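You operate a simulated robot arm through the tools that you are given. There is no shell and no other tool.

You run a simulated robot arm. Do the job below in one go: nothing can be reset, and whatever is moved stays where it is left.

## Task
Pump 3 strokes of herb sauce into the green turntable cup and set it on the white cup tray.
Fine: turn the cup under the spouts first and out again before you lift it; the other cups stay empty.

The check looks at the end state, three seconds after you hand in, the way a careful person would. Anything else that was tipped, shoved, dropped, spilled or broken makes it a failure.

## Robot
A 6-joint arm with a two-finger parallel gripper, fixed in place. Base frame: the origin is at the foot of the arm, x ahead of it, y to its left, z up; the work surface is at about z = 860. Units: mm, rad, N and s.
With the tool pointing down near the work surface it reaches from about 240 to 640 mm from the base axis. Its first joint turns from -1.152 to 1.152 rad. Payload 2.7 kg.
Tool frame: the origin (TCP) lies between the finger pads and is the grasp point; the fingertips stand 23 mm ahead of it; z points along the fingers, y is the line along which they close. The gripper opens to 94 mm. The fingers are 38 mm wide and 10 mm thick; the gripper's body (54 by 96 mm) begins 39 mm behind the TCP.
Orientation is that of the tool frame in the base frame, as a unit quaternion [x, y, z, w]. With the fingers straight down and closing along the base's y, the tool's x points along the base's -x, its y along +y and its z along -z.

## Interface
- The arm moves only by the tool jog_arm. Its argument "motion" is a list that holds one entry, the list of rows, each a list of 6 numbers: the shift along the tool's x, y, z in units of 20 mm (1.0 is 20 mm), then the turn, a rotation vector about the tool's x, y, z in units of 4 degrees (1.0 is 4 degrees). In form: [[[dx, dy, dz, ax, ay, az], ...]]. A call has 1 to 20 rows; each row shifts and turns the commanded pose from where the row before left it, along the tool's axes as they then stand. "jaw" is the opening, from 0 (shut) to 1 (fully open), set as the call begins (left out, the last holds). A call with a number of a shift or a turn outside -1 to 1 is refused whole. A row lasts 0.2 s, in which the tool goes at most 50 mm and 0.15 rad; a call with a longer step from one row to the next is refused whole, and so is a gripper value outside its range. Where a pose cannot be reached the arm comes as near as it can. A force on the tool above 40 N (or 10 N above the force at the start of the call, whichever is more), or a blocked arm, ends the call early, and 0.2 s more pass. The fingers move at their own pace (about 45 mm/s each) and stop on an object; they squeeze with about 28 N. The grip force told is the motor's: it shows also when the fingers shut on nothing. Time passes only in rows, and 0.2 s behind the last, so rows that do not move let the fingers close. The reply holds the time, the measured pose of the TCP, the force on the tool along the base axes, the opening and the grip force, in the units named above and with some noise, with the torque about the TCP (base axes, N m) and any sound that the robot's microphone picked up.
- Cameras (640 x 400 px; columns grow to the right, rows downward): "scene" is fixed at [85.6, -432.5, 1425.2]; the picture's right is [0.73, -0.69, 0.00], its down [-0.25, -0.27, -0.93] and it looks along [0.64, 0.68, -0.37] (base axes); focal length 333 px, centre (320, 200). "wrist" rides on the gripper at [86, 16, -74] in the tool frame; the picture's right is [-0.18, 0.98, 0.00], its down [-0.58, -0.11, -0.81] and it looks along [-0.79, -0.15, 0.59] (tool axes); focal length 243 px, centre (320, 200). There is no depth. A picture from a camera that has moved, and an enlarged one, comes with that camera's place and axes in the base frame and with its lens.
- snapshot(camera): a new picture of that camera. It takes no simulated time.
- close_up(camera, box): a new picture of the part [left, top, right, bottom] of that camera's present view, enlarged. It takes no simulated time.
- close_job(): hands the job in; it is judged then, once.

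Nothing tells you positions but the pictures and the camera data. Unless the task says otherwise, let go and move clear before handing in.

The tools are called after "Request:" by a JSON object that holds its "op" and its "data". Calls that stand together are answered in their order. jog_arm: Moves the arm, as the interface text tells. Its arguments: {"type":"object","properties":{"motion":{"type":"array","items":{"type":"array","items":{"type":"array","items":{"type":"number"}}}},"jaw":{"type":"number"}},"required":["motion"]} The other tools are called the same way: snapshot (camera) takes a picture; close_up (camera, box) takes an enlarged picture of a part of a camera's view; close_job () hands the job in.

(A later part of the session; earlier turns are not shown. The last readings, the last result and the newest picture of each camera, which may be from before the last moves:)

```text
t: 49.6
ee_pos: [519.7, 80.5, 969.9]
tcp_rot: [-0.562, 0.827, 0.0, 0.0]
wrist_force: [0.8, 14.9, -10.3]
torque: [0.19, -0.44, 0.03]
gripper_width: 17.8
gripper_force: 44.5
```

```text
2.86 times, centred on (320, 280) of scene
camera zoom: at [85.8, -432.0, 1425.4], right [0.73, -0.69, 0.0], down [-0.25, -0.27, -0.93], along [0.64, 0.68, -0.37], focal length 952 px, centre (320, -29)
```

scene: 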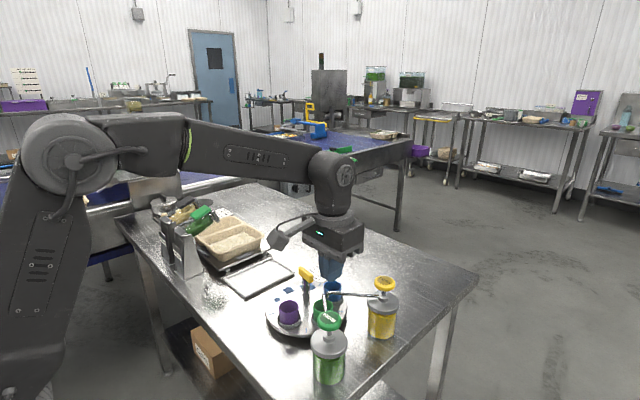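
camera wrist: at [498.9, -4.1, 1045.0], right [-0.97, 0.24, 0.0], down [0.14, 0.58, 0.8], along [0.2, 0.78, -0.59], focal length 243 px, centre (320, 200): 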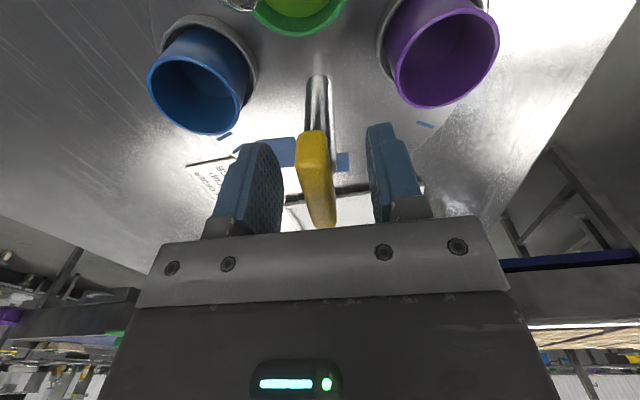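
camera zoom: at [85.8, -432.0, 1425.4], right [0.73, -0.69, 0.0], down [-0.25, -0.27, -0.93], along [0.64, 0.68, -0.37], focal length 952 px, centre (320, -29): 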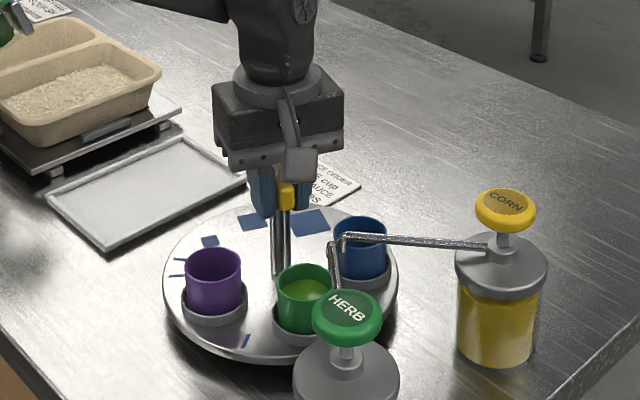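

Green is moving out smoothly. Continuing.

Request:
{"op": "jog_arm", "data": {"motion": [[[0, 0, 0, 0, 0, 0.75], [0, 0, 0, 0, 0, 0.75], [0, 0, 0, 0, 0, 0.75], [0, 0, 0, 0, 0, 0.75], [0, 0, 0, 0, 0, 0.75], [0, 0, 0, 0, 0, 0.75], [0, 0, 0, 0, 0, 0.75], [0, 0, 0, 0, 0, 0.75], [0, 0, 0, 0, 0, 0.75], [0, 0, 0, 0, 0, 0.75]]]}}

Request:
{"op": "close_up", "data": {"camera": "scene", "box": [220, 210, 420, 350]}}

```text
t: 51.8
ee_pos: [520.0, 79.8, 969.5]
tcp_rot: [-0.329, 0.944, -0.001, -0.001]
wrist_force: [2.3, 13.8, -10.8]
torque: [0.24, 0.58, 0.04]
gripper_width: 17.6
gripper_force: 44.5
```

```text
2.86 times, centred on (320, 280) of scene
camera zoom: at [85.9, -432.1, 1425.3], right [0.73, -0.69, 0.0], down [-0.25, -0.27, -0.93], along [0.64, 0.68, -0.37], focal length 952 px, centre (320, -29)
```

zoom: 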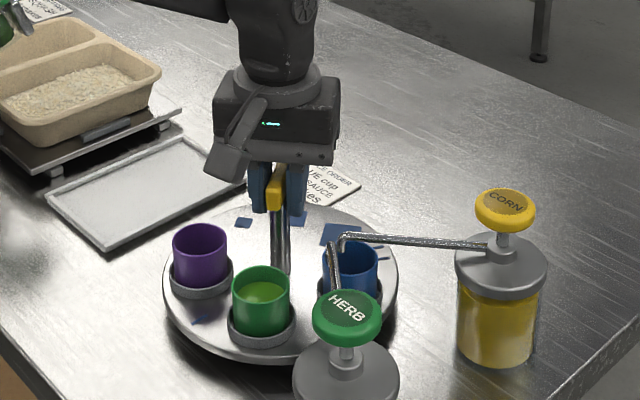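

Green is now clear of the spouts. I'll finish the turn so it faces the arm.

Request:
{"op": "jog_arm", "data": {"motion": [[[0, 0, 0, 0, 0, 0.74], [0, 0, 0, 0, 0, 0.74], [0, 0, 0, 0, 0, 0.74], [0, 0, 0, 0, 0, 0.74], [0, 0, 0, 0, 0, 0.74], [0, 0, 0, 0, 0, 0.74], [0, 0, 0, 0, 0, 0.74], [0, 0, 0, 0, 0, 0.74], [0, 0, 0, 0, 0, 0.74], [0, 0, 0, 0, 0, 0.74], [0, 0, 0, 0, 0, 0.74], [0, 0, 0, 0, 0, 0.74], [0, 0, 0, 0, 0, 0.74], [0, 0, 0, 0, 0, 0]]]}}

Request:
{"op": "close_up", "data": {"camera": "scene", "box": [220, 210, 420, 350]}}

```text
t: 54.8
ee_pos: [520.2, 79.4, 969.5]
tcp_rot: [-0.003, 1.0, -0.001, -0.001]
wrist_force: [-6.5, 3.2, -6.9]
torque: [0.03, 0.29, 2.67]
gripper_width: 27.3
gripper_force: 44.9
```

```text
2.86 times, centred on (320, 280) of scene
camera zoom: at [85.6, -432.4, 1425.3], right [0.73, -0.69, 0.0], down [-0.25, -0.27, -0.93], along [0.64, 0.68, -0.37], focal length 952 px, centre (320, -29)
```

zoom: 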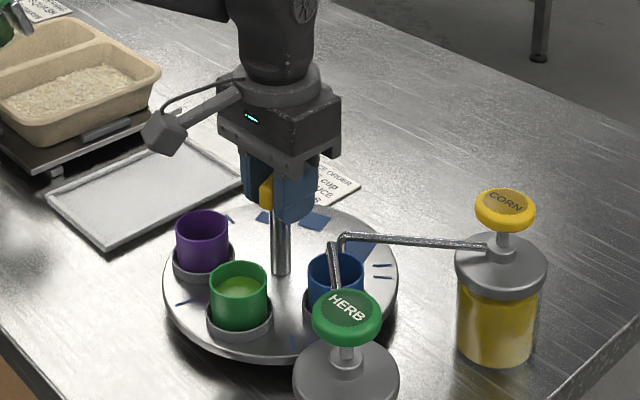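

The table has reached a stop: the torque is 2.7 N m and the bar sits about 15° skewed in the fingers. Green is already well clear of the spouts at about -165°, so I'll turn back slightly to relax the grip.

Request:
{"op": "jog_arm", "data": {"motion": [[[0, 0, 0, 0, 0, -0.7], [0, 0, 0, 0, 0, -0.7], [0, 0, 0, 0, 0, -0.7], [0, 0, 0, 0, 0, -0.7], [0, 0, 0, 0, 0, -0.7], [0, 0, 0, 0, 0, 0]]]}}

Request:
{"op": "close_up", "data": {"camera": "scene", "box": [220, 210, 420, 350]}}

```text
t: 56.2
ee_pos: [519.2, 79.1, 969.7]
tcp_rot: [-0.121, 0.993, -0.001, 0.001]
wrist_force: [3.1, 11.2, 4.8]
torque: [0.8, 0.24, -0.07]
gripper_width: 17.4
gripper_force: 44.3
```

```text
2.86 times, centred on (320, 280) of scene
camera zoom: at [85.7, -432.2, 1425.3], right [0.73, -0.69, 0.0], down [-0.25, -0.27, -0.93], along [0.64, 0.68, -0.37], focal length 952 px, centre (320, -29)
```

zoom: 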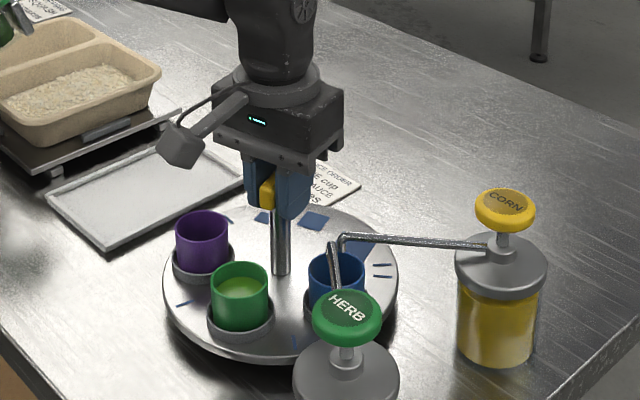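

The bar is relaxed and aligned at about 14° yaw. I'll release, rise, and back off toward the arm for a clear wrist view of the green cup.

Request:
{"op": "jog_arm", "data": {"jaw": 0.5, "motion": [[[0, 0, 0, 0, 0, 0], [0, 0, 0, 0, 0, 0], [0, 0, 0, 0, 0, 0], [0, 0, -0.5, 0, 0, 0], [0, 0, -0.9, 0, 0, 0], [0, 0, -0.9, 0, 0, 0], [0, 0, -0.9, 0, 0, 0], [0, 0, -0.9, 0, 0, 0], [0, 0, -0.9, 0, 0, 0], [0.9, 0, 0, 0, 0, 0], [0.9, 0, 0, 0, 0, 0], [0.9, 0, 0, 0, 0, 0], [0.8, 0, 0, 0, 0, 0], [0, 0, 0, 0, 0, 0]]]}}

Request:
{"op": "snapshot", "data": {"camera": "wrist"}}

Request:
{"op": "close_up", "data": {"camera": "scene", "box": [250, 260, 370, 344]}}

```text
t: 59.2
ee_pos: [451.0, 64.5, 1070.3]
tcp_rot: [-0.122, 0.993, -0.002, 0.0]
wrist_force: [1.0, -0.1, 0.4]
torque: [-0.01, -0.01, 0.04]
gripper_width: 47.1
gripper_force: 0.1
```

```text
taken
camera wrist: at [364.6, 59.2, 1146.2], right [-0.06, 1.0, 0.0], down [0.59, 0.04, 0.81], along [0.8, 0.05, -0.59], focal length 243 px, centre (320, 200)
```

wrist: 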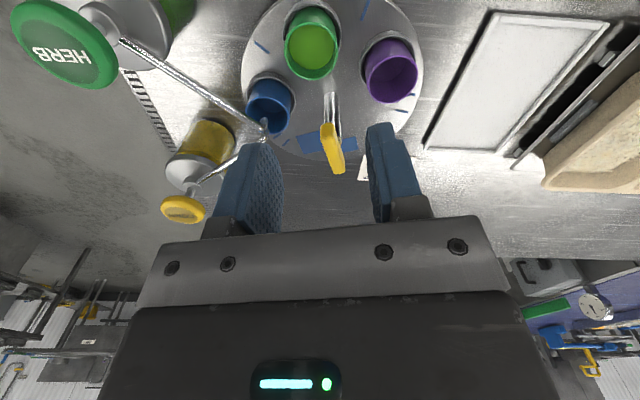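

```text
4.76 times, centred on (310, 302) of scene
camera zoom: at [85.6, -432.5, 1425.2], right [0.73, -0.69, 0.0], down [-0.25, -0.27, -0.93], along [0.64, 0.68, -0.37], focal length 1587 px, centre (368, -286)
```

zoom: 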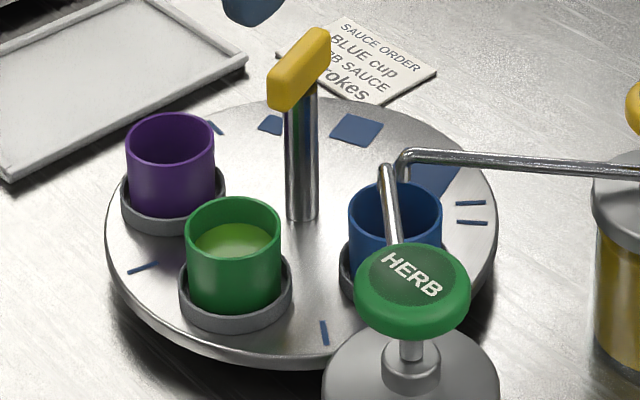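

The green cup is clear of the spouts, filled a bit over half, and the other cups are empty. I'll zoom in to centre on its rim.

Request:
{"op": "close_up", "data": {"camera": "wrist", "box": [260, 0, 380, 80]}}

```text
5.00 times, centred on (320, 40) of wrist
camera zoom: at [364.6, 59.2, 1146.2], right [-0.06, 1.0, 0.0], down [0.59, 0.04, 0.81], along [0.8, 0.05, -0.59], focal length 1213 px, centre (320, 1000)
```

zoom: 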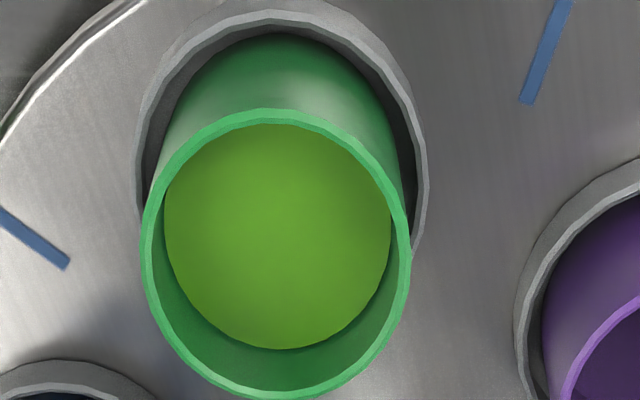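

The cup rim is centred near (457, 59) with z ≈ 921, and the holder ring top is near 891. I'll open to about 62 mm, shift over, and stop just above the rim to check alignment.

Request:
{"op": "jog_arm", "data": {"jaw": 0.67, "motion": [[[0, -0.34, 0, 0, 0, 0], [0, 0, 0.7, 0, 0, 0], [0, 0, 0.7, 0, 0, 0], [0, 0, 0.7, 0, 0, 0], [0, 0, 0.7, 0, 0, 0], [0, 0, 0.7, 0, 0, 0], [0, 0, 0.7, 0, 0, 0], [0, 0, 0.6, 0, 0, 0], [0, 0, 0.5, 0, 0, 0], [0, 0, 0, 0, 0, 0]]]}}

Request:
{"op": "snapshot", "data": {"camera": "wrist"}}

Request:
{"op": "close_up", "data": {"camera": "scene", "box": [250, 260, 370, 344]}}

```text
t: 61.4
ee_pos: [452.9, 56.7, 965.7]
tcp_rot: [-0.122, 0.993, -0.001, 0.0]
wrist_force: [0.7, 0.2, 0.2]
torque: [0.0, -0.01, -0.02]
gripper_width: 62.7
gripper_force: 0.0
```

```text
taken
camera wrist: at [365.8, 52.2, 1040.6], right [-0.06, 1.0, 0.0], down [0.59, 0.04, 0.81], along [0.8, 0.05, -0.59], focal length 243 px, centre (320, 200)
```

wrist: 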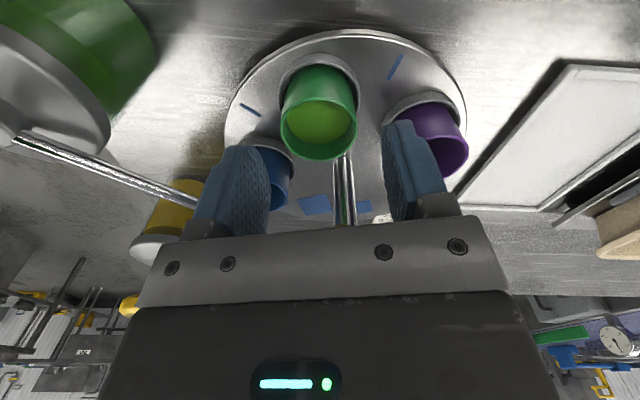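

```text
4.76 times, centred on (310, 302) of scene
camera zoom: at [85.6, -432.5, 1425.2], right [0.73, -0.69, 0.0], down [-0.25, -0.27, -0.93], along [0.64, 0.68, -0.37], focal length 1587 px, centre (368, -286)
```

zoom: 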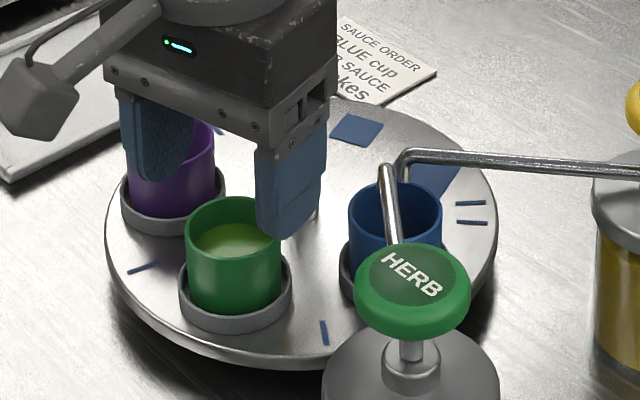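

Lateral alignment is on centre, with the planned 3.5 mm outward offset. I'll lower to grip height, keeping the tips just above the holder ring.

Request:
{"op": "jog_arm", "data": {"motion": [[[0, 0, 0.5, 0, 0, 0], [0, 0, 0.5, 0, 0, 0], [0, 0, 0.4, 0, 0, 0], [0, 0, 0.4, 0, 0, 0], [0, 0, 0.3, 0, 0, 0], [0, 0, 0.2, 0, 0, 0], [0, 0, 0, 0, 0, 0]]]}}

Request:
{"op": "snapshot", "data": {"camera": "wrist"}}

Request:
{"op": "close_up", "data": {"camera": "scene", "box": [250, 260, 370, 344]}}

```text
t: 62.4
ee_pos: [455.9, 56.4, 935.0]
tcp_rot: [-0.123, 0.992, -0.001, 0.004]
wrist_force: [-0.1, -0.1, 3.4]
torque: [0.07, -0.16, 0.01]
gripper_width: 62.9
gripper_force: 0.1
stopped in row 4: the force on the tool passed its limit at 52 N (the readings are from after the stop); the commanded pose is now the measured one
```

```text
taken
camera wrist: at [367.8, 51.3, 1010.0], right [-0.06, 1.0, 0.0], down [0.58, 0.04, 0.81], along [0.81, 0.05, -0.58], focal length 243 px, centre (320, 200)
```

wrist: 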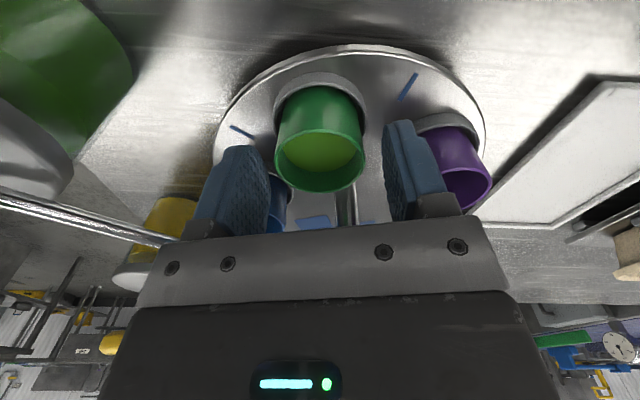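

```text
4.76 times, centred on (310, 302) of scene
camera zoom: at [85.6, -432.5, 1425.2], right [0.73, -0.69, 0.0], down [-0.25, -0.27, -0.93], along [0.64, 0.68, -0.37], focal length 1587 px, centre (368, -286)
```

zoom: 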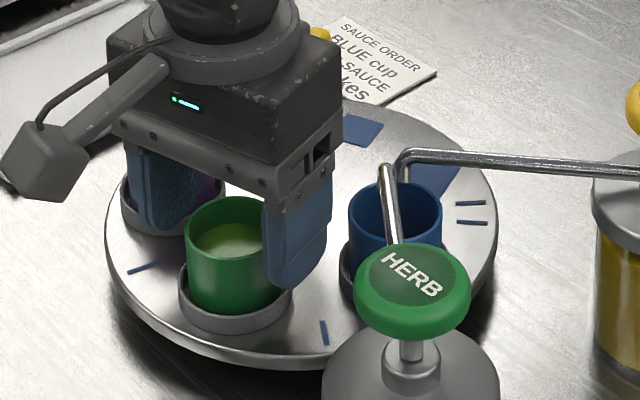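

Contact came at 935. The torque points to the gripper body touching the near end of the handle bar, and no cup looks disturbed. I'll back up and check before trying a larger outward offset.

Request:
{"op": "jog_arm", "data": {"motion": [[[0, 0, -0.5, 0, 0, 0], [0, 0, -0.8, 0, 0, 0], [0, 0, -0.8, 0, 0, 0], [0, 0, -0.8, 0, 0, 0], [0, 0, 0, 0, 0, 0]]]}}

Request:
{"op": "snapshot", "data": {"camera": "wrist"}}

Request:
{"op": "close_up", "data": {"camera": "scene", "box": [250, 240, 370, 324]}}

```text
t: 63.6
ee_pos: [454.7, 57.6, 993.5]
tcp_rot: [-0.123, 0.992, -0.001, 0.004]
wrist_force: [-0.2, 0.4, -0.2]
torque: [0.02, 0.0, 0.05]
gripper_width: 62.9
gripper_force: 0.0
```

```text
taken
camera wrist: at [366.6, 53.5, 1067.6], right [-0.06, 1.0, 0.0], down [0.58, 0.04, 0.81], along [0.81, 0.05, -0.58], focal length 243 px, centre (320, 200)
```

wrist: 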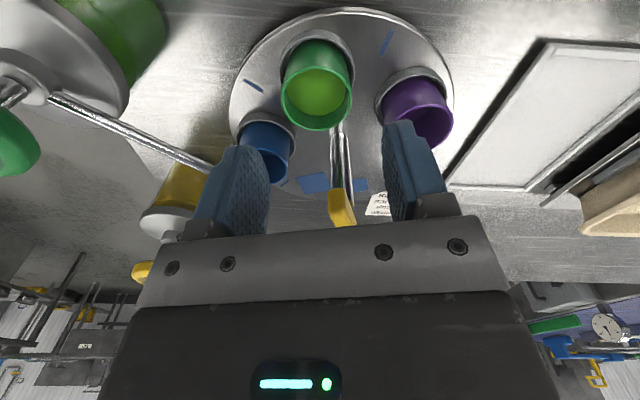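

```text
4.76 times, centred on (310, 282) of scene
camera zoom: at [85.6, -432.5, 1425.2], right [0.73, -0.69, 0.0], down [-0.25, -0.27, -0.93], along [0.64, 0.68, -0.37], focal length 1587 px, centre (368, -190)
```

zoom: 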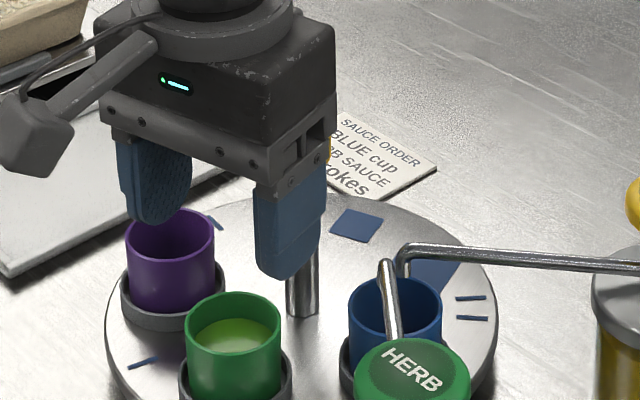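

The bar end looks about 45 mm from the TCP, so something behind the gripper must have hit it. I'll look at the back of the gripper to see what sticks out there.

Request:
{"op": "close_up", "data": {"camera": "scene", "box": [250, 210, 350, 290]}}

Request:
{"op": "close_up", "data": {"camera": "wrist", "box": [260, 20, 460, 240]}}

```text
5.00 times, centred on (300, 250) of scene
camera zoom: at [85.6, -432.5, 1425.2], right [0.73, -0.69, 0.0], down [-0.25, -0.27, -0.93], along [0.64, 0.68, -0.37], focal length 1666 px, centre (420, -50)
```

zoom: 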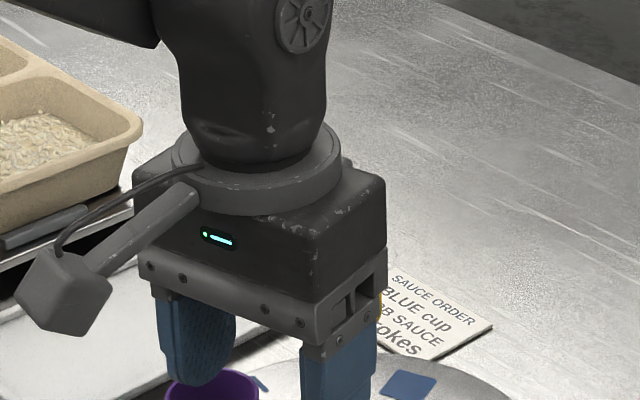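

```text
1.82 times, centred on (360, 130) of wrist
camera zoom: at [366.6, 53.5, 1067.6], right [-0.06, 1.0, 0.0], down [0.58, 0.04, 0.81], along [0.81, 0.05, -0.58], focal length 441 px, centre (247, 327)
```

zoom: 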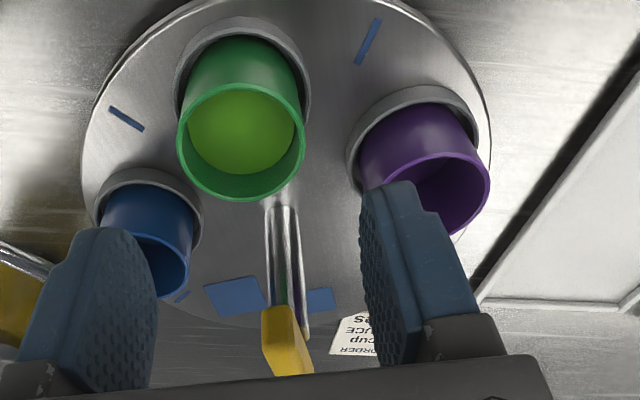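

There's a module on the back of the gripper that overlaps the bar when the tool is straight down. I'll tilt the tool about 16° so its body leans away from the handle, with the fingers still closing across the cup, and come down vertically.

Request:
{"op": "jog_arm", "data": {"motion": [[[0, 0, 0, 0, -0.8, 0], [0, 0, 0, 0, -0.8, 0], [0, 0, 0, 0, -0.8, 0], [0, 0, 0, 0, -0.8, 0], [0, 0, 0, 0, -0.7, 0], [0, 0, 0, 0, 0, 0], [0, 0, 0, 0, 0, 0]]]}}

Request:
{"op": "close_up", "data": {"camera": "scene", "box": [250, 240, 370, 324]}}

Request:
{"op": "snapshot", "data": {"camera": "wrist"}}

```text
t: 65.2
ee_pos: [456.0, 56.6, 993.9]
tcp_rot: [-0.122, 0.982, 0.016, 0.14]
wrist_force: [0.9, 0.5, 0.0]
torque: [-0.01, -0.05, 0.0]
gripper_width: 63.0
gripper_force: 0.1
```

```text
4.76 times, centred on (310, 282) of scene
camera zoom: at [85.6, -432.5, 1425.2], right [0.73, -0.69, 0.0], down [-0.25, -0.27, -0.93], along [0.64, 0.68, -0.37], focal length 1587 px, centre (368, -190)
```

zoom: 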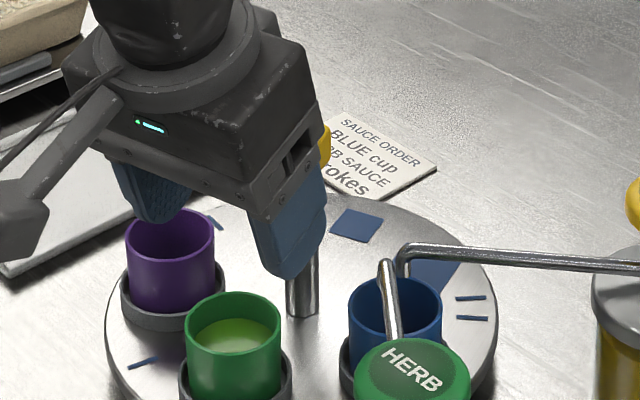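

```text
taken
camera wrist: at [351.3, 48.4, 1041.6], right [-0.07, 1.0, 0.05], down [0.35, -0.02, 0.94], along [0.93, 0.08, -0.35], focal length 243 px, centre (320, 200)
```

wrist: 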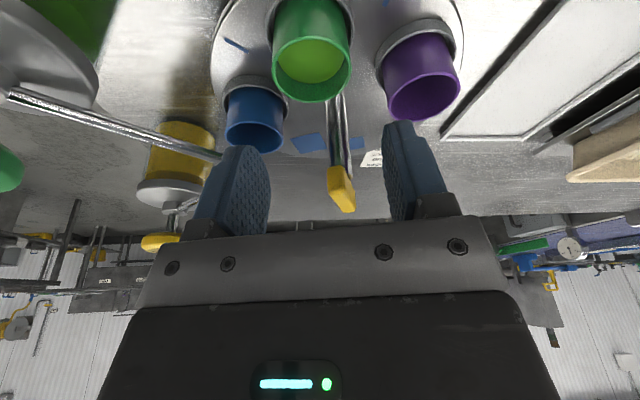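

The tilt is in place and the cup is centred between the fingers. Moving down vertically in steps.

Request:
{"op": "jog_arm", "data": {"motion": [[[0.14, 0, 0.48, 0, 0, 0], [0.14, 0, 0.48, 0, 0, 0], [0.14, 0, 0.48, 0, 0, 0], [0.14, 0, 0.48, 0, 0, 0], [0, 0, 0, 0, 0, 0]]]}}

Request:
{"op": "close_up", "data": {"camera": "scene", "box": [250, 250, 370, 334]}}

Request:
{"op": "snapshot", "data": {"camera": "wrist"}}

```text
t: 66.4
ee_pos: [454.7, 57.3, 953.4]
tcp_rot: [-0.123, 0.983, 0.016, 0.139]
wrist_force: [-0.5, 0.6, 0.4]
torque: [0.03, -0.02, 0.01]
gripper_width: 62.6
gripper_force: 0.0
```

```text
4.76 times, centred on (310, 292) of scene
camera zoom: at [85.6, -432.5, 1425.2], right [0.73, -0.69, 0.0], down [-0.25, -0.27, -0.93], along [0.64, 0.68, -0.37], focal length 1587 px, centre (368, -238)
```

zoom: 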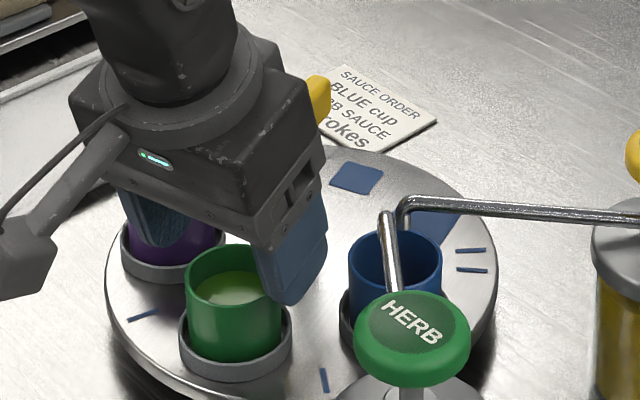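

```text
taken
camera wrist: at [351.1, 47.8, 1001.3], right [-0.07, 1.0, 0.05], down [0.35, -0.02, 0.94], along [0.93, 0.08, -0.35], focal length 243 px, centre (320, 200)
```

wrist: 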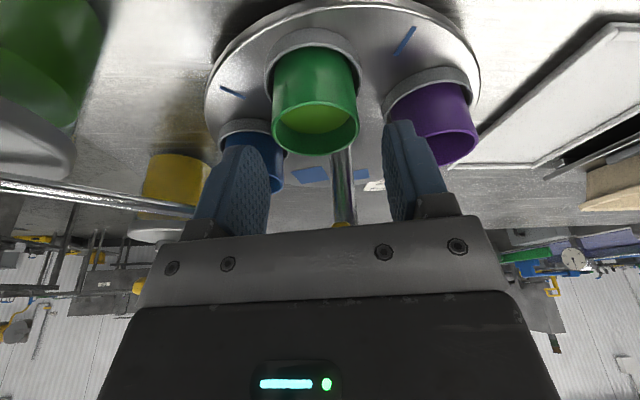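

Clear so far. The last 31 mm down, slowly.

Request:
{"op": "jog_arm", "data": {"motion": [[[0.084, 0, 0.288, 0, 0, 0], [0.084, 0, 0.288, 0, 0, 0], [0.084, 0, 0.288, 0, 0, 0], [0.07, 0, 0.24, 0, 0, 0], [0.056, 0, 0.192, 0, 0, 0], [0.056, 0, 0.192, 0, 0, 0], [0, 0, 0, 0, 0, 0]]]}}

Request:
{"op": "close_up", "data": {"camera": "scene", "box": [250, 260, 370, 344]}}

Request:
{"op": "snapshot", "data": {"camera": "wrist"}}

```text
t: 68.0
ee_pos: [454.4, 57.2, 922.7]
tcp_rot: [-0.122, 0.983, 0.016, 0.139]
wrist_force: [0.7, -0.4, 0.6]
torque: [0.02, 0.01, 0.04]
gripper_width: 63.1
gripper_force: 0.1
```

```text
4.76 times, centred on (310, 302) of scene
camera zoom: at [85.6, -432.5, 1425.2], right [0.73, -0.69, 0.0], down [-0.25, -0.27, -0.93], along [0.64, 0.68, -0.37], focal length 1587 px, centre (368, -286)
```

zoom: 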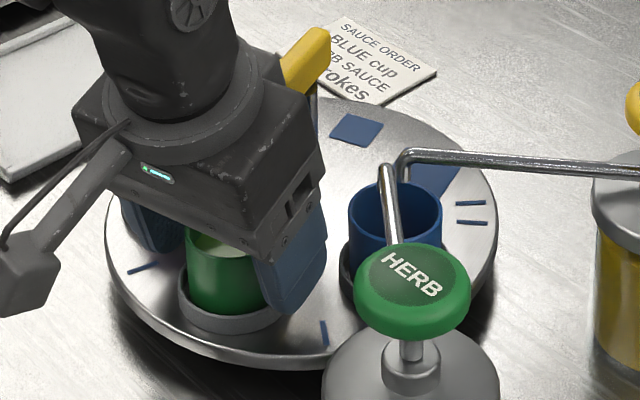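

```text
taken
camera wrist: at [349.7, 47.1, 970.7], right [-0.07, 1.0, 0.05], down [0.35, -0.02, 0.94], along [0.93, 0.08, -0.35], focal length 243 px, centre (320, 200)
```

wrist: 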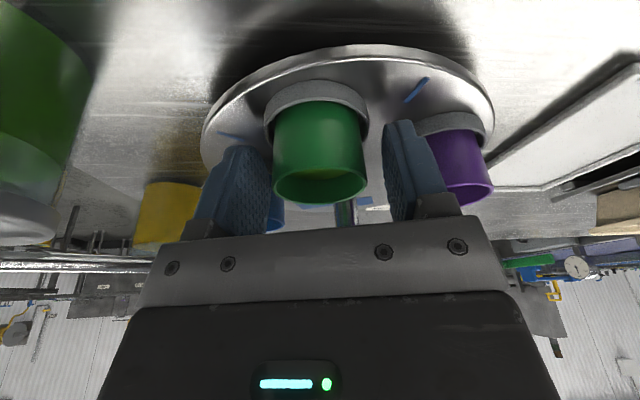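

No contact this time. Before closing, I'll check the fingertip height against the holder ring.

Request:
{"op": "close_up", "data": {"camera": "wrist", "box": [190, 60, 450, 230]}}

Request:
{"op": "close_up", "data": {"camera": "scene", "box": [275, 295, 335, 337]}}

```text
2.35 times, centred on (320, 145) of wrist
camera zoom: at [349.7, 47.1, 970.7], right [-0.07, 1.0, 0.05], down [0.35, -0.02, 0.94], along [0.93, 0.08, -0.35], focal length 571 px, centre (320, 329)
```

zoom: 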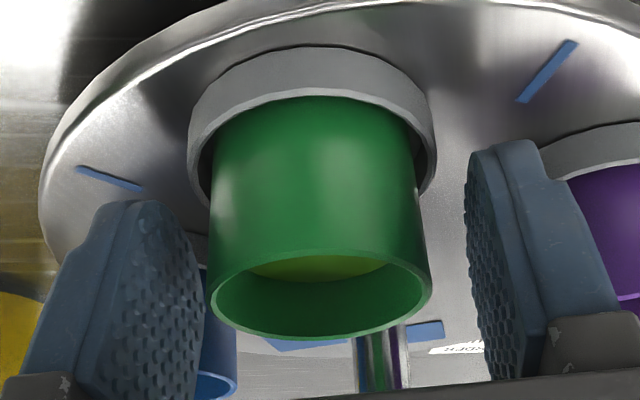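

```text
9.52 times, centred on (305, 316) of scene
camera zoom: at [85.6, -432.5, 1425.2], right [0.73, -0.69, 0.0], down [-0.25, -0.27, -0.93], along [0.64, 0.68, -0.37], focal length 3174 px, centre (463, -905)
```

zoom: 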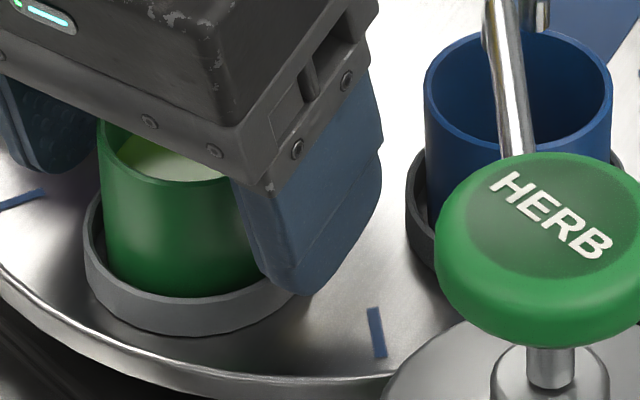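

The fingertips sit roughly 8 mm above the ring and the cup is centred. I'll lower 3 mm more and close gently on the cup.

Request:
{"op": "jog_arm", "data": {"motion": [[[0.042, 0, 0.144, 0, 0, 0], [0, 0, 0, 0, 0, 0]]]}}

Request:
{"op": "jog_arm", "data": {"jaw": 0.4, "motion": [[[0, 0, 0, 0, 0, 0], [0, 0, 0, 0, 0, 0], [0, 0, 0, 0, 0, 0], [0, 0, 0, 0, 0, 0]]]}}

Request:
{"op": "snapshot", "data": {"camera": "wrist"}}

```text
t: 68.6
ee_pos: [454.0, 56.3, 919.4]
tcp_rot: [-0.123, 0.982, 0.016, 0.14]
wrist_force: [0.1, 0.6, -0.2]
torque: [0.0, 0.02, 0.02]
gripper_width: 63.0
gripper_force: 0.0
```

```text
t: 69.6
ee_pos: [454.3, 54.8, 918.0]
tcp_rot: [-0.12, 0.983, 0.015, 0.14]
wrist_force: [4.4, -25.3, -1.5]
torque: [-1.33, -0.33, -0.18]
gripper_width: 57.0
gripper_force: 45.0
```

```text
taken
camera wrist: at [350.5, 45.9, 967.4], right [-0.07, 1.0, 0.05], down [0.35, -0.02, 0.94], along [0.93, 0.08, -0.35], focal length 243 px, centre (320, 200)
```

wrist: 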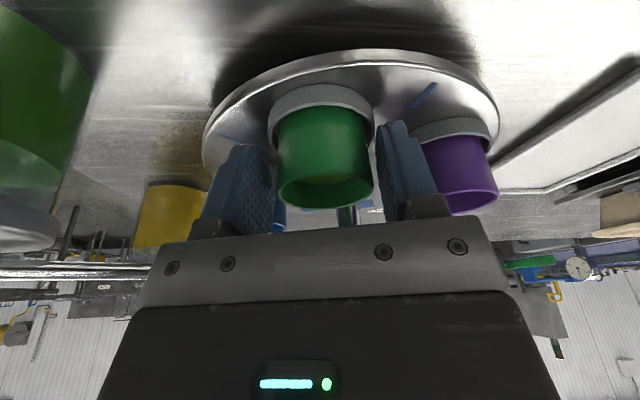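

The fingers stopped at 57 mm on the holder ring, so the tilted tips are still below its top. I'll open again, rise about 10 mm and look.

Request:
{"op": "jog_arm", "data": {"jaw": 0.67, "motion": [[[0, 0, 0, 0, 0, 0], [0, 0, 0, 0, 0, 0], [0, 0, 0, 0, 0, 0], [-0.07, 0, -0.24, 0, 0, 0], [-0.07, 0, -0.24, 0, 0, 0], [0, 0, 0, 0, 0, 0]]]}}

Request:
{"op": "close_up", "data": {"camera": "wrist", "box": [190, 60, 450, 230]}}

Request:
{"op": "close_up", "data": {"camera": "scene", "box": [250, 260, 370, 344]}}

```text
t: 71.0
ee_pos: [454.0, 55.1, 928.9]
tcp_rot: [-0.122, 0.982, 0.015, 0.14]
wrist_force: [-0.4, 0.4, 0.2]
torque: [0.0, 0.01, -0.02]
gripper_width: 63.0
gripper_force: 0.0
```

```text
2.35 times, centred on (320, 145) of wrist
camera zoom: at [350.6, 46.5, 977.6], right [-0.07, 1.0, 0.05], down [0.35, -0.02, 0.94], along [0.93, 0.08, -0.35], focal length 571 px, centre (320, 329)
```

zoom: 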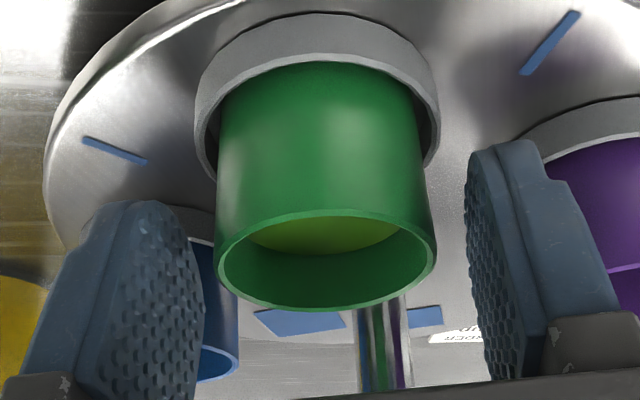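

```text
4.76 times, centred on (310, 302) of scene
camera zoom: at [85.6, -432.5, 1425.2], right [0.73, -0.69, 0.0], down [-0.25, -0.27, -0.93], along [0.64, 0.68, -0.37], focal length 1587 px, centre (368, -286)
```

zoom: 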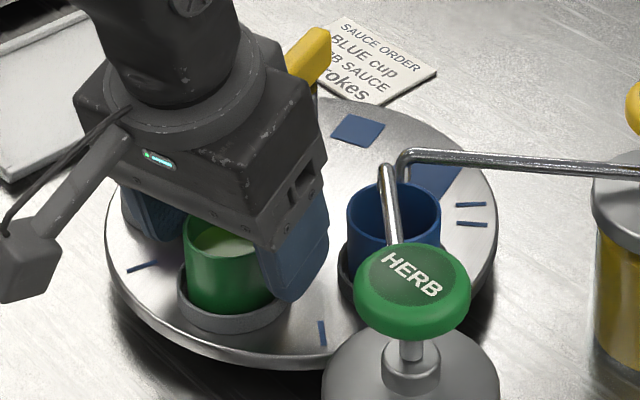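

I'm at 929 with the tips above the ring. The cup is about 1.5 mm to one side, so I'll shift and close again.

Request:
{"op": "jog_arm", "data": {"jaw": 0.4, "motion": [[[0, 0.07, 0, 0, 0, 0], [0, 0, 0, 0, 0, 0], [0, 0, 0, 0, 0, 0], [0, 0, 0, 0, 0, 0]]]}}

Request:
{"op": "close_up", "data": {"camera": "wrist", "box": [190, 60, 450, 230]}}

Request:
{"op": "close_up", "data": {"camera": "scene", "box": [250, 260, 370, 344]}}

```text
t: 72.0
ee_pos: [453.7, 56.8, 929.4]
tcp_rot: [-0.122, 0.982, 0.015, 0.14]
wrist_force: [0.5, 0.2, 0.3]
torque: [-0.02, -0.01, 0.0]
gripper_width: 44.5
gripper_force: 28.0
```

```text
2.35 times, centred on (320, 145) of wrist
camera zoom: at [350.1, 47.8, 977.9], right [-0.07, 1.0, 0.05], down [0.35, -0.02, 0.94], along [0.93, 0.08, -0.35], focal length 571 px, centre (320, 329)
```

zoom: 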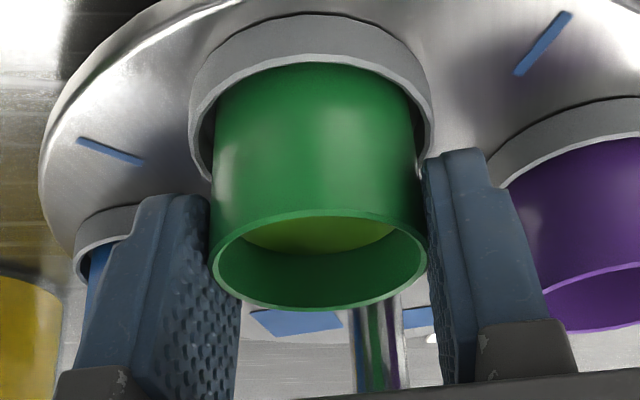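

```text
4.76 times, centred on (310, 302) of scene
camera zoom: at [85.6, -432.5, 1425.2], right [0.73, -0.69, 0.0], down [-0.25, -0.27, -0.93], along [0.64, 0.68, -0.37], focal length 1587 px, centre (368, -286)
```

zoom: 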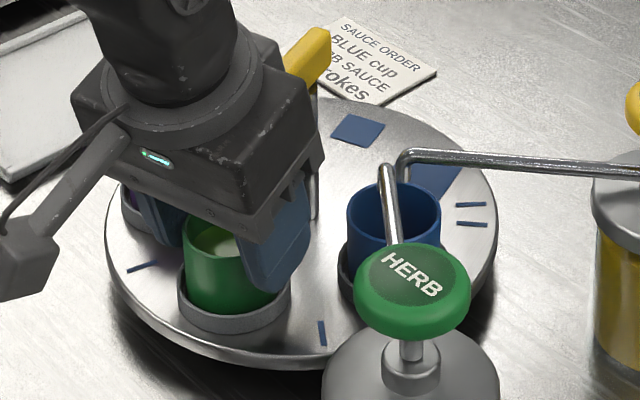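

The cup is firmly gripped at 44.5 mm with no net side load. I'll lift straight up, slowly.

Request:
{"op": "jog_arm", "data": {"jaw": 0.3, "motion": [[[-0.035, 0, -0.12, 0, 0, 0], [-0.07, 0, -0.24, 0, 0, 0], [-0.07, 0, -0.24, 0, 0, 0], [-0.07, 0, -0.24, 0, 0, 0], [-0.07, 0, -0.24, 0, 0, 0], [0, 0, 0, 0, 0, 0]]]}}

Request:
{"op": "snapshot", "data": {"camera": "wrist"}}

Request:
{"op": "close_up", "data": {"camera": "scene", "box": [250, 260, 370, 344]}}

```text
t: 73.4
ee_pos: [454.9, 57.8, 952.7]
tcp_rot: [-0.122, 0.982, 0.016, 0.141]
wrist_force: [0.7, 0.4, 0.3]
torque: [-0.04, 0.01, 0.02]
gripper_width: 44.2
gripper_force: 27.8
```

```text
taken
camera wrist: at [350.8, 48.9, 1000.6], right [-0.07, 1.0, 0.05], down [0.35, -0.02, 0.94], along [0.93, 0.08, -0.35], focal length 243 px, centre (320, 200)
```

wrist: 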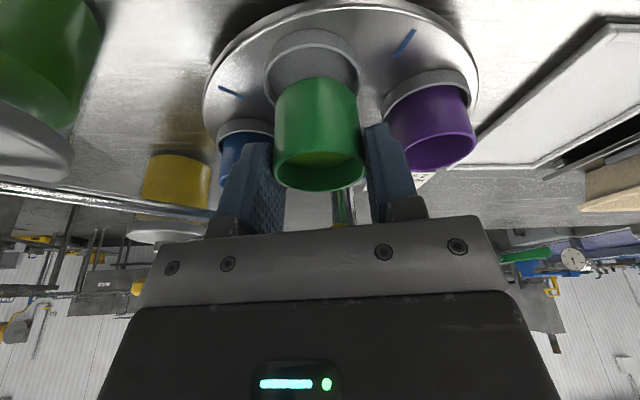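

```text
4.76 times, centred on (310, 302) of scene
camera zoom: at [85.6, -432.5, 1425.2], right [0.73, -0.69, 0.0], down [-0.25, -0.27, -0.93], along [0.64, 0.68, -0.37], focal length 1587 px, centre (368, -286)
```

zoom: 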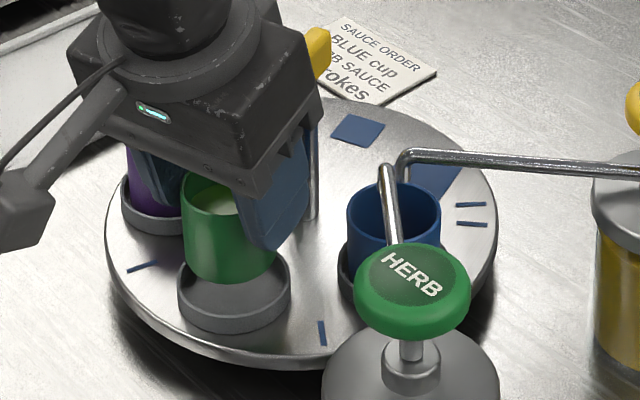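

The cup is up, upright and clear of its holder. I'll lift further above everything, then carry it level to the tray.

Request:
{"op": "jog_arm", "data": {"motion": [[[-0.07, 0, -0.24, 0, 0, 0], [-0.112, 0, -0.384, 0, 0, 0], [-0.14, 0, -0.48, 0, 0, 0], [-0.14, 0, -0.48, 0, 0, 0], [-0.14, 0, -0.48, 0, 0, 0], [-0.14, 0, -0.48, 0, 0, 0], [-0.14, 0, -0.48, 0, 0, 0], [-0.14, 0, -0.48, 0, 0, 0], [-0.07, 0, -0.24, 0, 0, 0], [0, 0, 0, 0, 0, 0]]]}}

Request:
{"op": "jog_arm", "data": {"motion": [[[-0.146, 0.306, 0.042, 0, 0, 0], [-0.292, 0.612, 0.085, 0, 0, 0], [-0.292, 0.612, 0.085, 0, 0, 0], [-0.292, 0.612, 0.085, 0, 0, 0], [-0.292, 0.612, 0.085, 0, 0, 0], [-0.292, 0.612, 0.085, 0, 0, 0], [-0.292, 0.612, 0.085, 0, 0, 0], [-0.292, 0.612, 0.085, 0, 0, 0], [-0.292, 0.612, 0.085, 0, 0, 0], [-0.292, 0.612, 0.085, 0, 0, 0], [-0.292, 0.612, 0.085, 0, 0, 0], [-0.292, 0.612, 0.085, 0, 0, 0], [-0.292, 0.612, 0.085, 0, 0, 0], [-0.292, 0.612, 0.085, 0, 0, 0], [-0.292, 0.612, 0.085, 0, 0, 0], [-0.292, 0.612, 0.085, 0, 0, 0], [-0.146, 0.306, 0.042, 0, 0, 0], [0, 0, 0, 0, 0, 0]]]}}

Request:
{"op": "snapshot", "data": {"camera": "wrist"}}

Request:
{"op": "snapshot", "data": {"camera": "scene"}}

Request:
{"op": "close_up", "data": {"camera": "scene", "box": [190, 200, 340, 305]}}

```text
t: 75.6
ee_pos: [454.6, 58.5, 1028.9]
tcp_rot: [-0.123, 0.982, 0.015, 0.139]
wrist_force: [0.3, -0.2, -0.5]
torque: [0.02, -0.01, 0.01]
gripper_width: 44.6
gripper_force: 27.2
```

```text
t: 79.4
ee_pos: [500.5, 269.9, 1027.6]
tcp_rot: [-0.123, 0.982, 0.016, 0.14]
wrist_force: [-0.4, 0.6, -0.8]
torque: [0.0, 0.04, 0.01]
gripper_width: 44.5
gripper_force: 27.3
```

```text
taken
camera wrist: at [396.7, 261.3, 1076.5], right [-0.07, 1.0, 0.05], down [0.35, -0.02, 0.94], along [0.93, 0.08, -0.35], focal length 243 px, centre (320, 200)
```

wrist: 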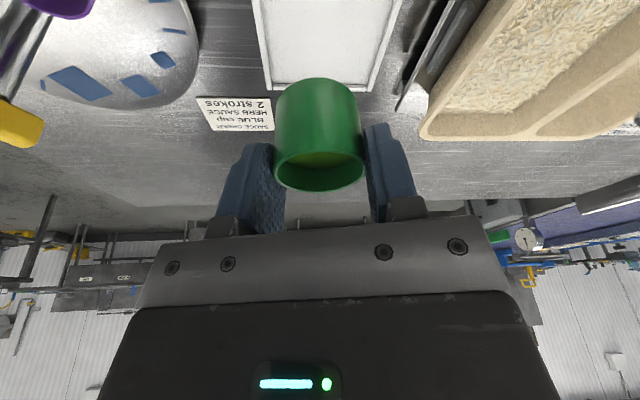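

```text
taken
```

scene: 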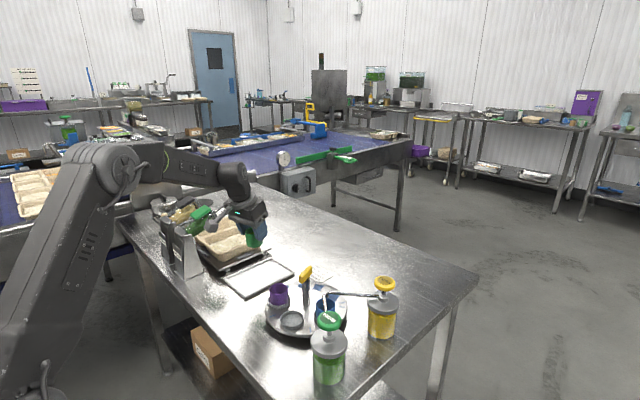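

```text
3.81 times, centred on (265, 252) of scene
camera zoom: at [85.6, -432.5, 1425.2], right [0.73, -0.69, 0.0], down [-0.25, -0.27, -0.93], along [0.64, 0.68, -0.37], focal length 1270 px, centre (530, 0)
```

zoom: 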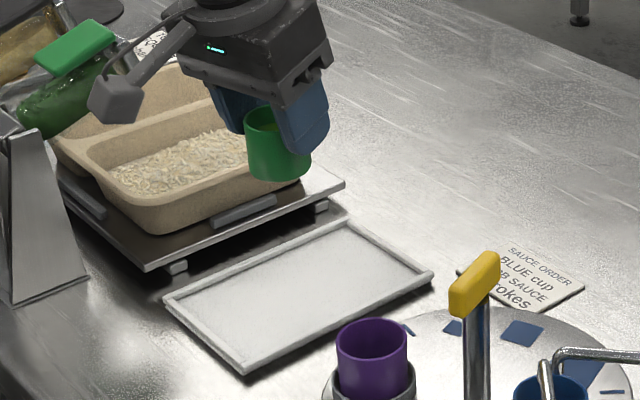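

The tray spans about x 438–608, y 229–338, and the cup hangs level above its near half. I'll move slightly toward its middle and lower.

Request:
{"op": "jog_arm", "data": {"motion": [[[-0.235, 0.145, 0.068, 0, 0, 0], [-0.235, 0.145, 0.068, 0, 0, 0], [0.07, 0, 0.24, 0, 0, 0], [0.14, 0, 0.48, 0, 0, 0], [0.14, 0, 0.48, 0, 0, 0], [0.14, 0, 0.48, 0, 0, 0], [0.14, 0, 0.48, 0, 0, 0], [0.14, 0, 0.48, 0, 0, 0], [0.14, 0, 0.48, 0, 0, 0], [0.14, 0, 0.48, 0, 0, 0], [0.14, 0, 0.48, 0, 0, 0], [0.07, 0, 0.24, 0, 0, 0], [0, 0, 0, 0, 0, 0]]]}}

Request:
{"op": "snapshot", "data": {"camera": "wrist"}}

Request:
{"op": "close_up", "data": {"camera": "scene", "box": [190, 200, 340, 305]}}

```text
t: 82.2
ee_pos: [508.8, 276.9, 939.3]
tcp_rot: [-0.122, 0.983, 0.016, 0.139]
wrist_force: [-0.7, 0.2, -0.9]
torque: [0.02, 0.02, 0.0]
gripper_width: 44.5
gripper_force: 28.3
```

```text
taken
camera wrist: at [404.5, 268.2, 987.4], right [-0.07, 1.0, 0.05], down [0.35, -0.02, 0.94], along [0.93, 0.08, -0.35], focal length 243 px, centre (320, 200)
```

wrist: 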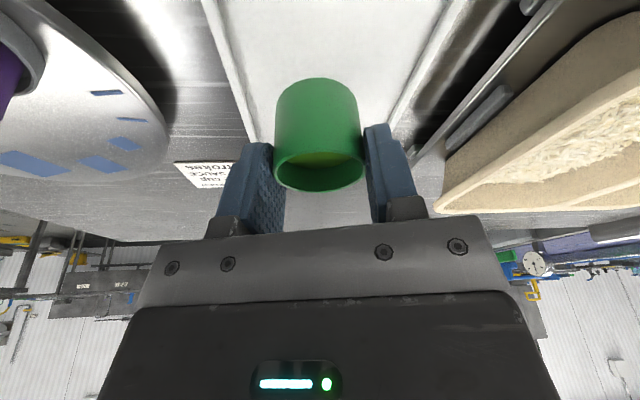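

```text
3.81 times, centred on (265, 252) of scene
camera zoom: at [85.6, -432.5, 1425.2], right [0.73, -0.69, 0.0], down [-0.25, -0.27, -0.93], along [0.64, 0.68, -0.37], focal length 1270 px, centre (530, 0)
```

zoom: 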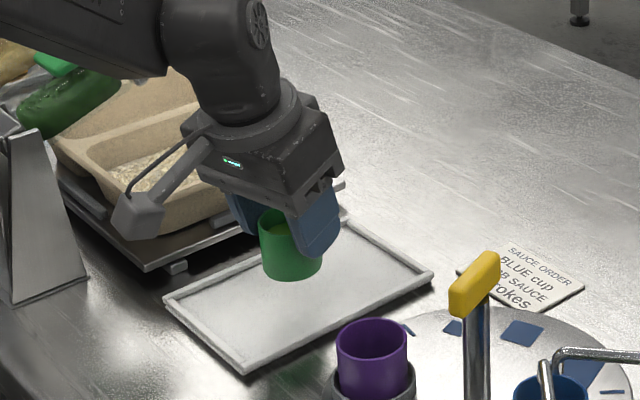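

The cup is about 30 mm above the tray with room all round. I'll go down 20 mm, then feel for the tray in small steps.

Request:
{"op": "jog_arm", "data": {"motion": [[[0.07, 0, 0.24, 0, 0, 0], [0.07, 0, 0.24, 0, 0, 0], [0.07, 0, 0.24, 0, 0, 0], [0.07, 0, 0.24, 0, 0, 0], [0, 0, 0, 0, 0, 0]]]}}

Request:
{"op": "close_up", "data": {"camera": "scene", "box": [225, 240, 300, 292]}}

Request:
{"op": "close_up", "data": {"camera": "wrist", "box": [220, 40, 420, 200]}}

```text
t: 83.4
ee_pos: [507.2, 278.4, 917.6]
tcp_rot: [-0.123, 0.982, 0.015, 0.14]
wrist_force: [-0.1, -0.5, -0.7]
torque: [0.0, -0.01, 0.02]
gripper_width: 44.2
gripper_force: 28.1
```

```text
7.69 times, centred on (262, 266) of scene
camera zoom: at [85.6, -432.5, 1425.2], right [0.73, -0.69, 0.0], down [-0.25, -0.27, -0.93], along [0.64, 0.68, -0.37], focal length 2564 px, centre (762, -308)
```

zoom: 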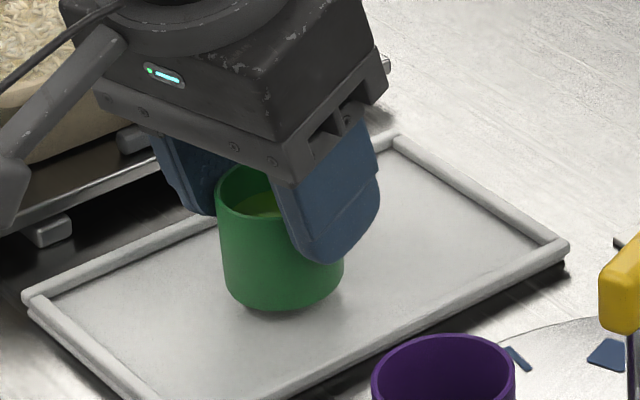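

```text
2.50 times, centred on (320, 120) of wrist
camera zoom: at [403.8, 269.4, 966.1], right [-0.07, 1.0, 0.05], down [0.35, -0.02, 0.94], along [0.93, 0.08, -0.35], focal length 606 px, centre (320, 400)
```

zoom: 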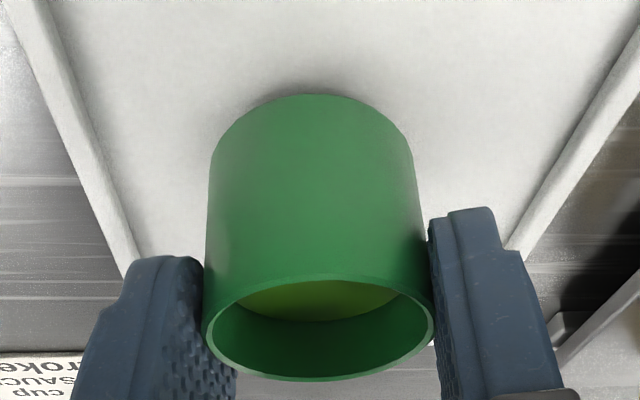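

The contact shadow shows only a few millimetres left. I'll lower in about 1.5 mm steps and watch the force.

Request:
{"op": "jog_arm", "data": {"motion": [[[0.021, 0, 0.072, 0, 0, 0], [0.021, 0, 0.072, 0, 0, 0], [0, 0, 0, 0, 0, 0]]]}}

Request:
{"op": "jog_arm", "data": {"motion": [[[0.021, 0, 0.072, 0, 0, 0], [0, 0, 0, 0, 0, 0]]]}}

```text
t: 84.2
ee_pos: [508.5, 276.9, 914.6]
tcp_rot: [-0.122, 0.983, 0.015, 0.139]
wrist_force: [0.1, -0.4, -0.2]
torque: [0.0, -0.02, 0.01]
gripper_width: 44.7
gripper_force: 27.7
```

```text
t: 84.8
ee_pos: [507.0, 277.4, 913.0]
tcp_rot: [-0.123, 0.983, 0.017, 0.139]
wrist_force: [-0.5, -0.1, -1.1]
torque: [0.01, 0.02, 0.0]
gripper_width: 44.4
gripper_force: 28.3
```

Request:
{"op": "jog_arm", "data": {"motion": [[[0.021, 0, 0.072, 0, 0, 0], [0, 0, 0, 0, 0, 0]]]}}

Request:
{"op": "jog_arm", "data": {"motion": [[[0.021, 0, 0.072, 0, 0, 0], [0, 0, 0, 0, 0, 0]]]}}

Request:
{"op": "close_up", "data": {"camera": "wrist", "box": [220, 40, 420, 200]}}

Request:
{"op": "close_up", "data": {"camera": "scene", "box": [235, 250, 285, 285]}}

```text
t: 85.4
ee_pos: [507.8, 278.2, 912.8]
tcp_rot: [-0.122, 0.983, 0.015, 0.14]
wrist_force: [0.2, 0.8, -0.2]
torque: [0.02, 0.01, -0.04]
gripper_width: 44.6
gripper_force: 27.8
```

```text
t: 86.0
ee_pos: [507.5, 278.1, 909.8]
tcp_rot: [-0.122, 0.983, 0.015, 0.14]
wrist_force: [0.9, -0.3, -0.2]
torque: [-0.01, 0.02, -0.05]
gripper_width: 44.4
gripper_force: 28.5
```

```text
2.50 times, centred on (320, 120) of wrist
camera zoom: at [404.9, 269.0, 959.0], right [-0.07, 1.0, 0.05], down [0.35, -0.02, 0.94], along [0.93, 0.08, -0.35], focal length 606 px, centre (320, 400)
```

zoom: 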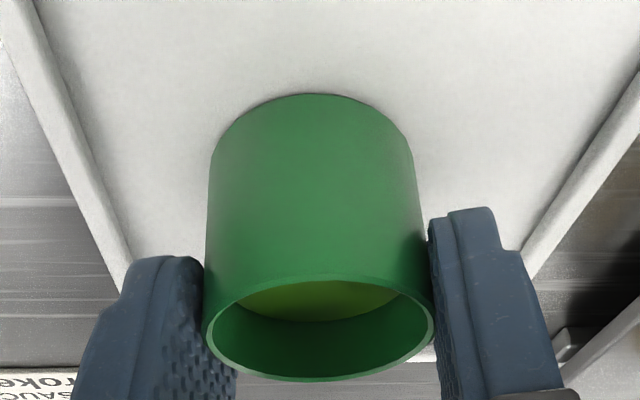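

```text
11.43 times, centred on (260, 268) of scene
camera zoom: at [85.6, -432.5, 1425.2], right [0.73, -0.69, 0.0], down [-0.25, -0.27, -0.93], along [0.64, 0.68, -0.37], focal length 3809 px, centre (1006, -571)
```

zoom: 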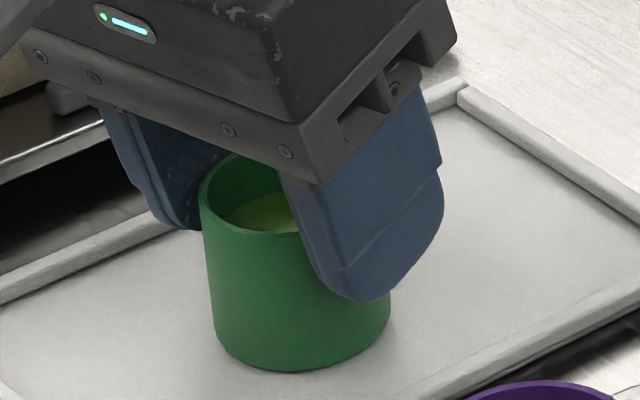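

The cup is almost touching and there's no force yet. Continuing in small steps.

Request:
{"op": "jog_arm", "data": {"motion": [[[0.014, 0, 0.048, 0, 0, 0], [0, 0, 0, 0, 0, 0]]]}}

Request:
{"op": "jog_arm", "data": {"motion": [[[0.014, 0, 0.048, 0, 0, 0], [0, 0, 0, 0, 0, 0]]]}}

```text
t: 86.6
ee_pos: [508.1, 277.7, 909.3]
tcp_rot: [-0.122, 0.983, 0.016, 0.139]
wrist_force: [0.0, 0.7, 0.2]
torque: [0.01, 0.01, 0.0]
gripper_width: 44.3
gripper_force: 27.8
```

```text
t: 87.2
ee_pos: [508.4, 278.3, 909.7]
tcp_rot: [-0.121, 0.982, 0.015, 0.141]
wrist_force: [-1.1, 1.7, 6.1]
torque: [0.02, 0.12, 0.0]
gripper_width: 44.5
gripper_force: 27.7
```

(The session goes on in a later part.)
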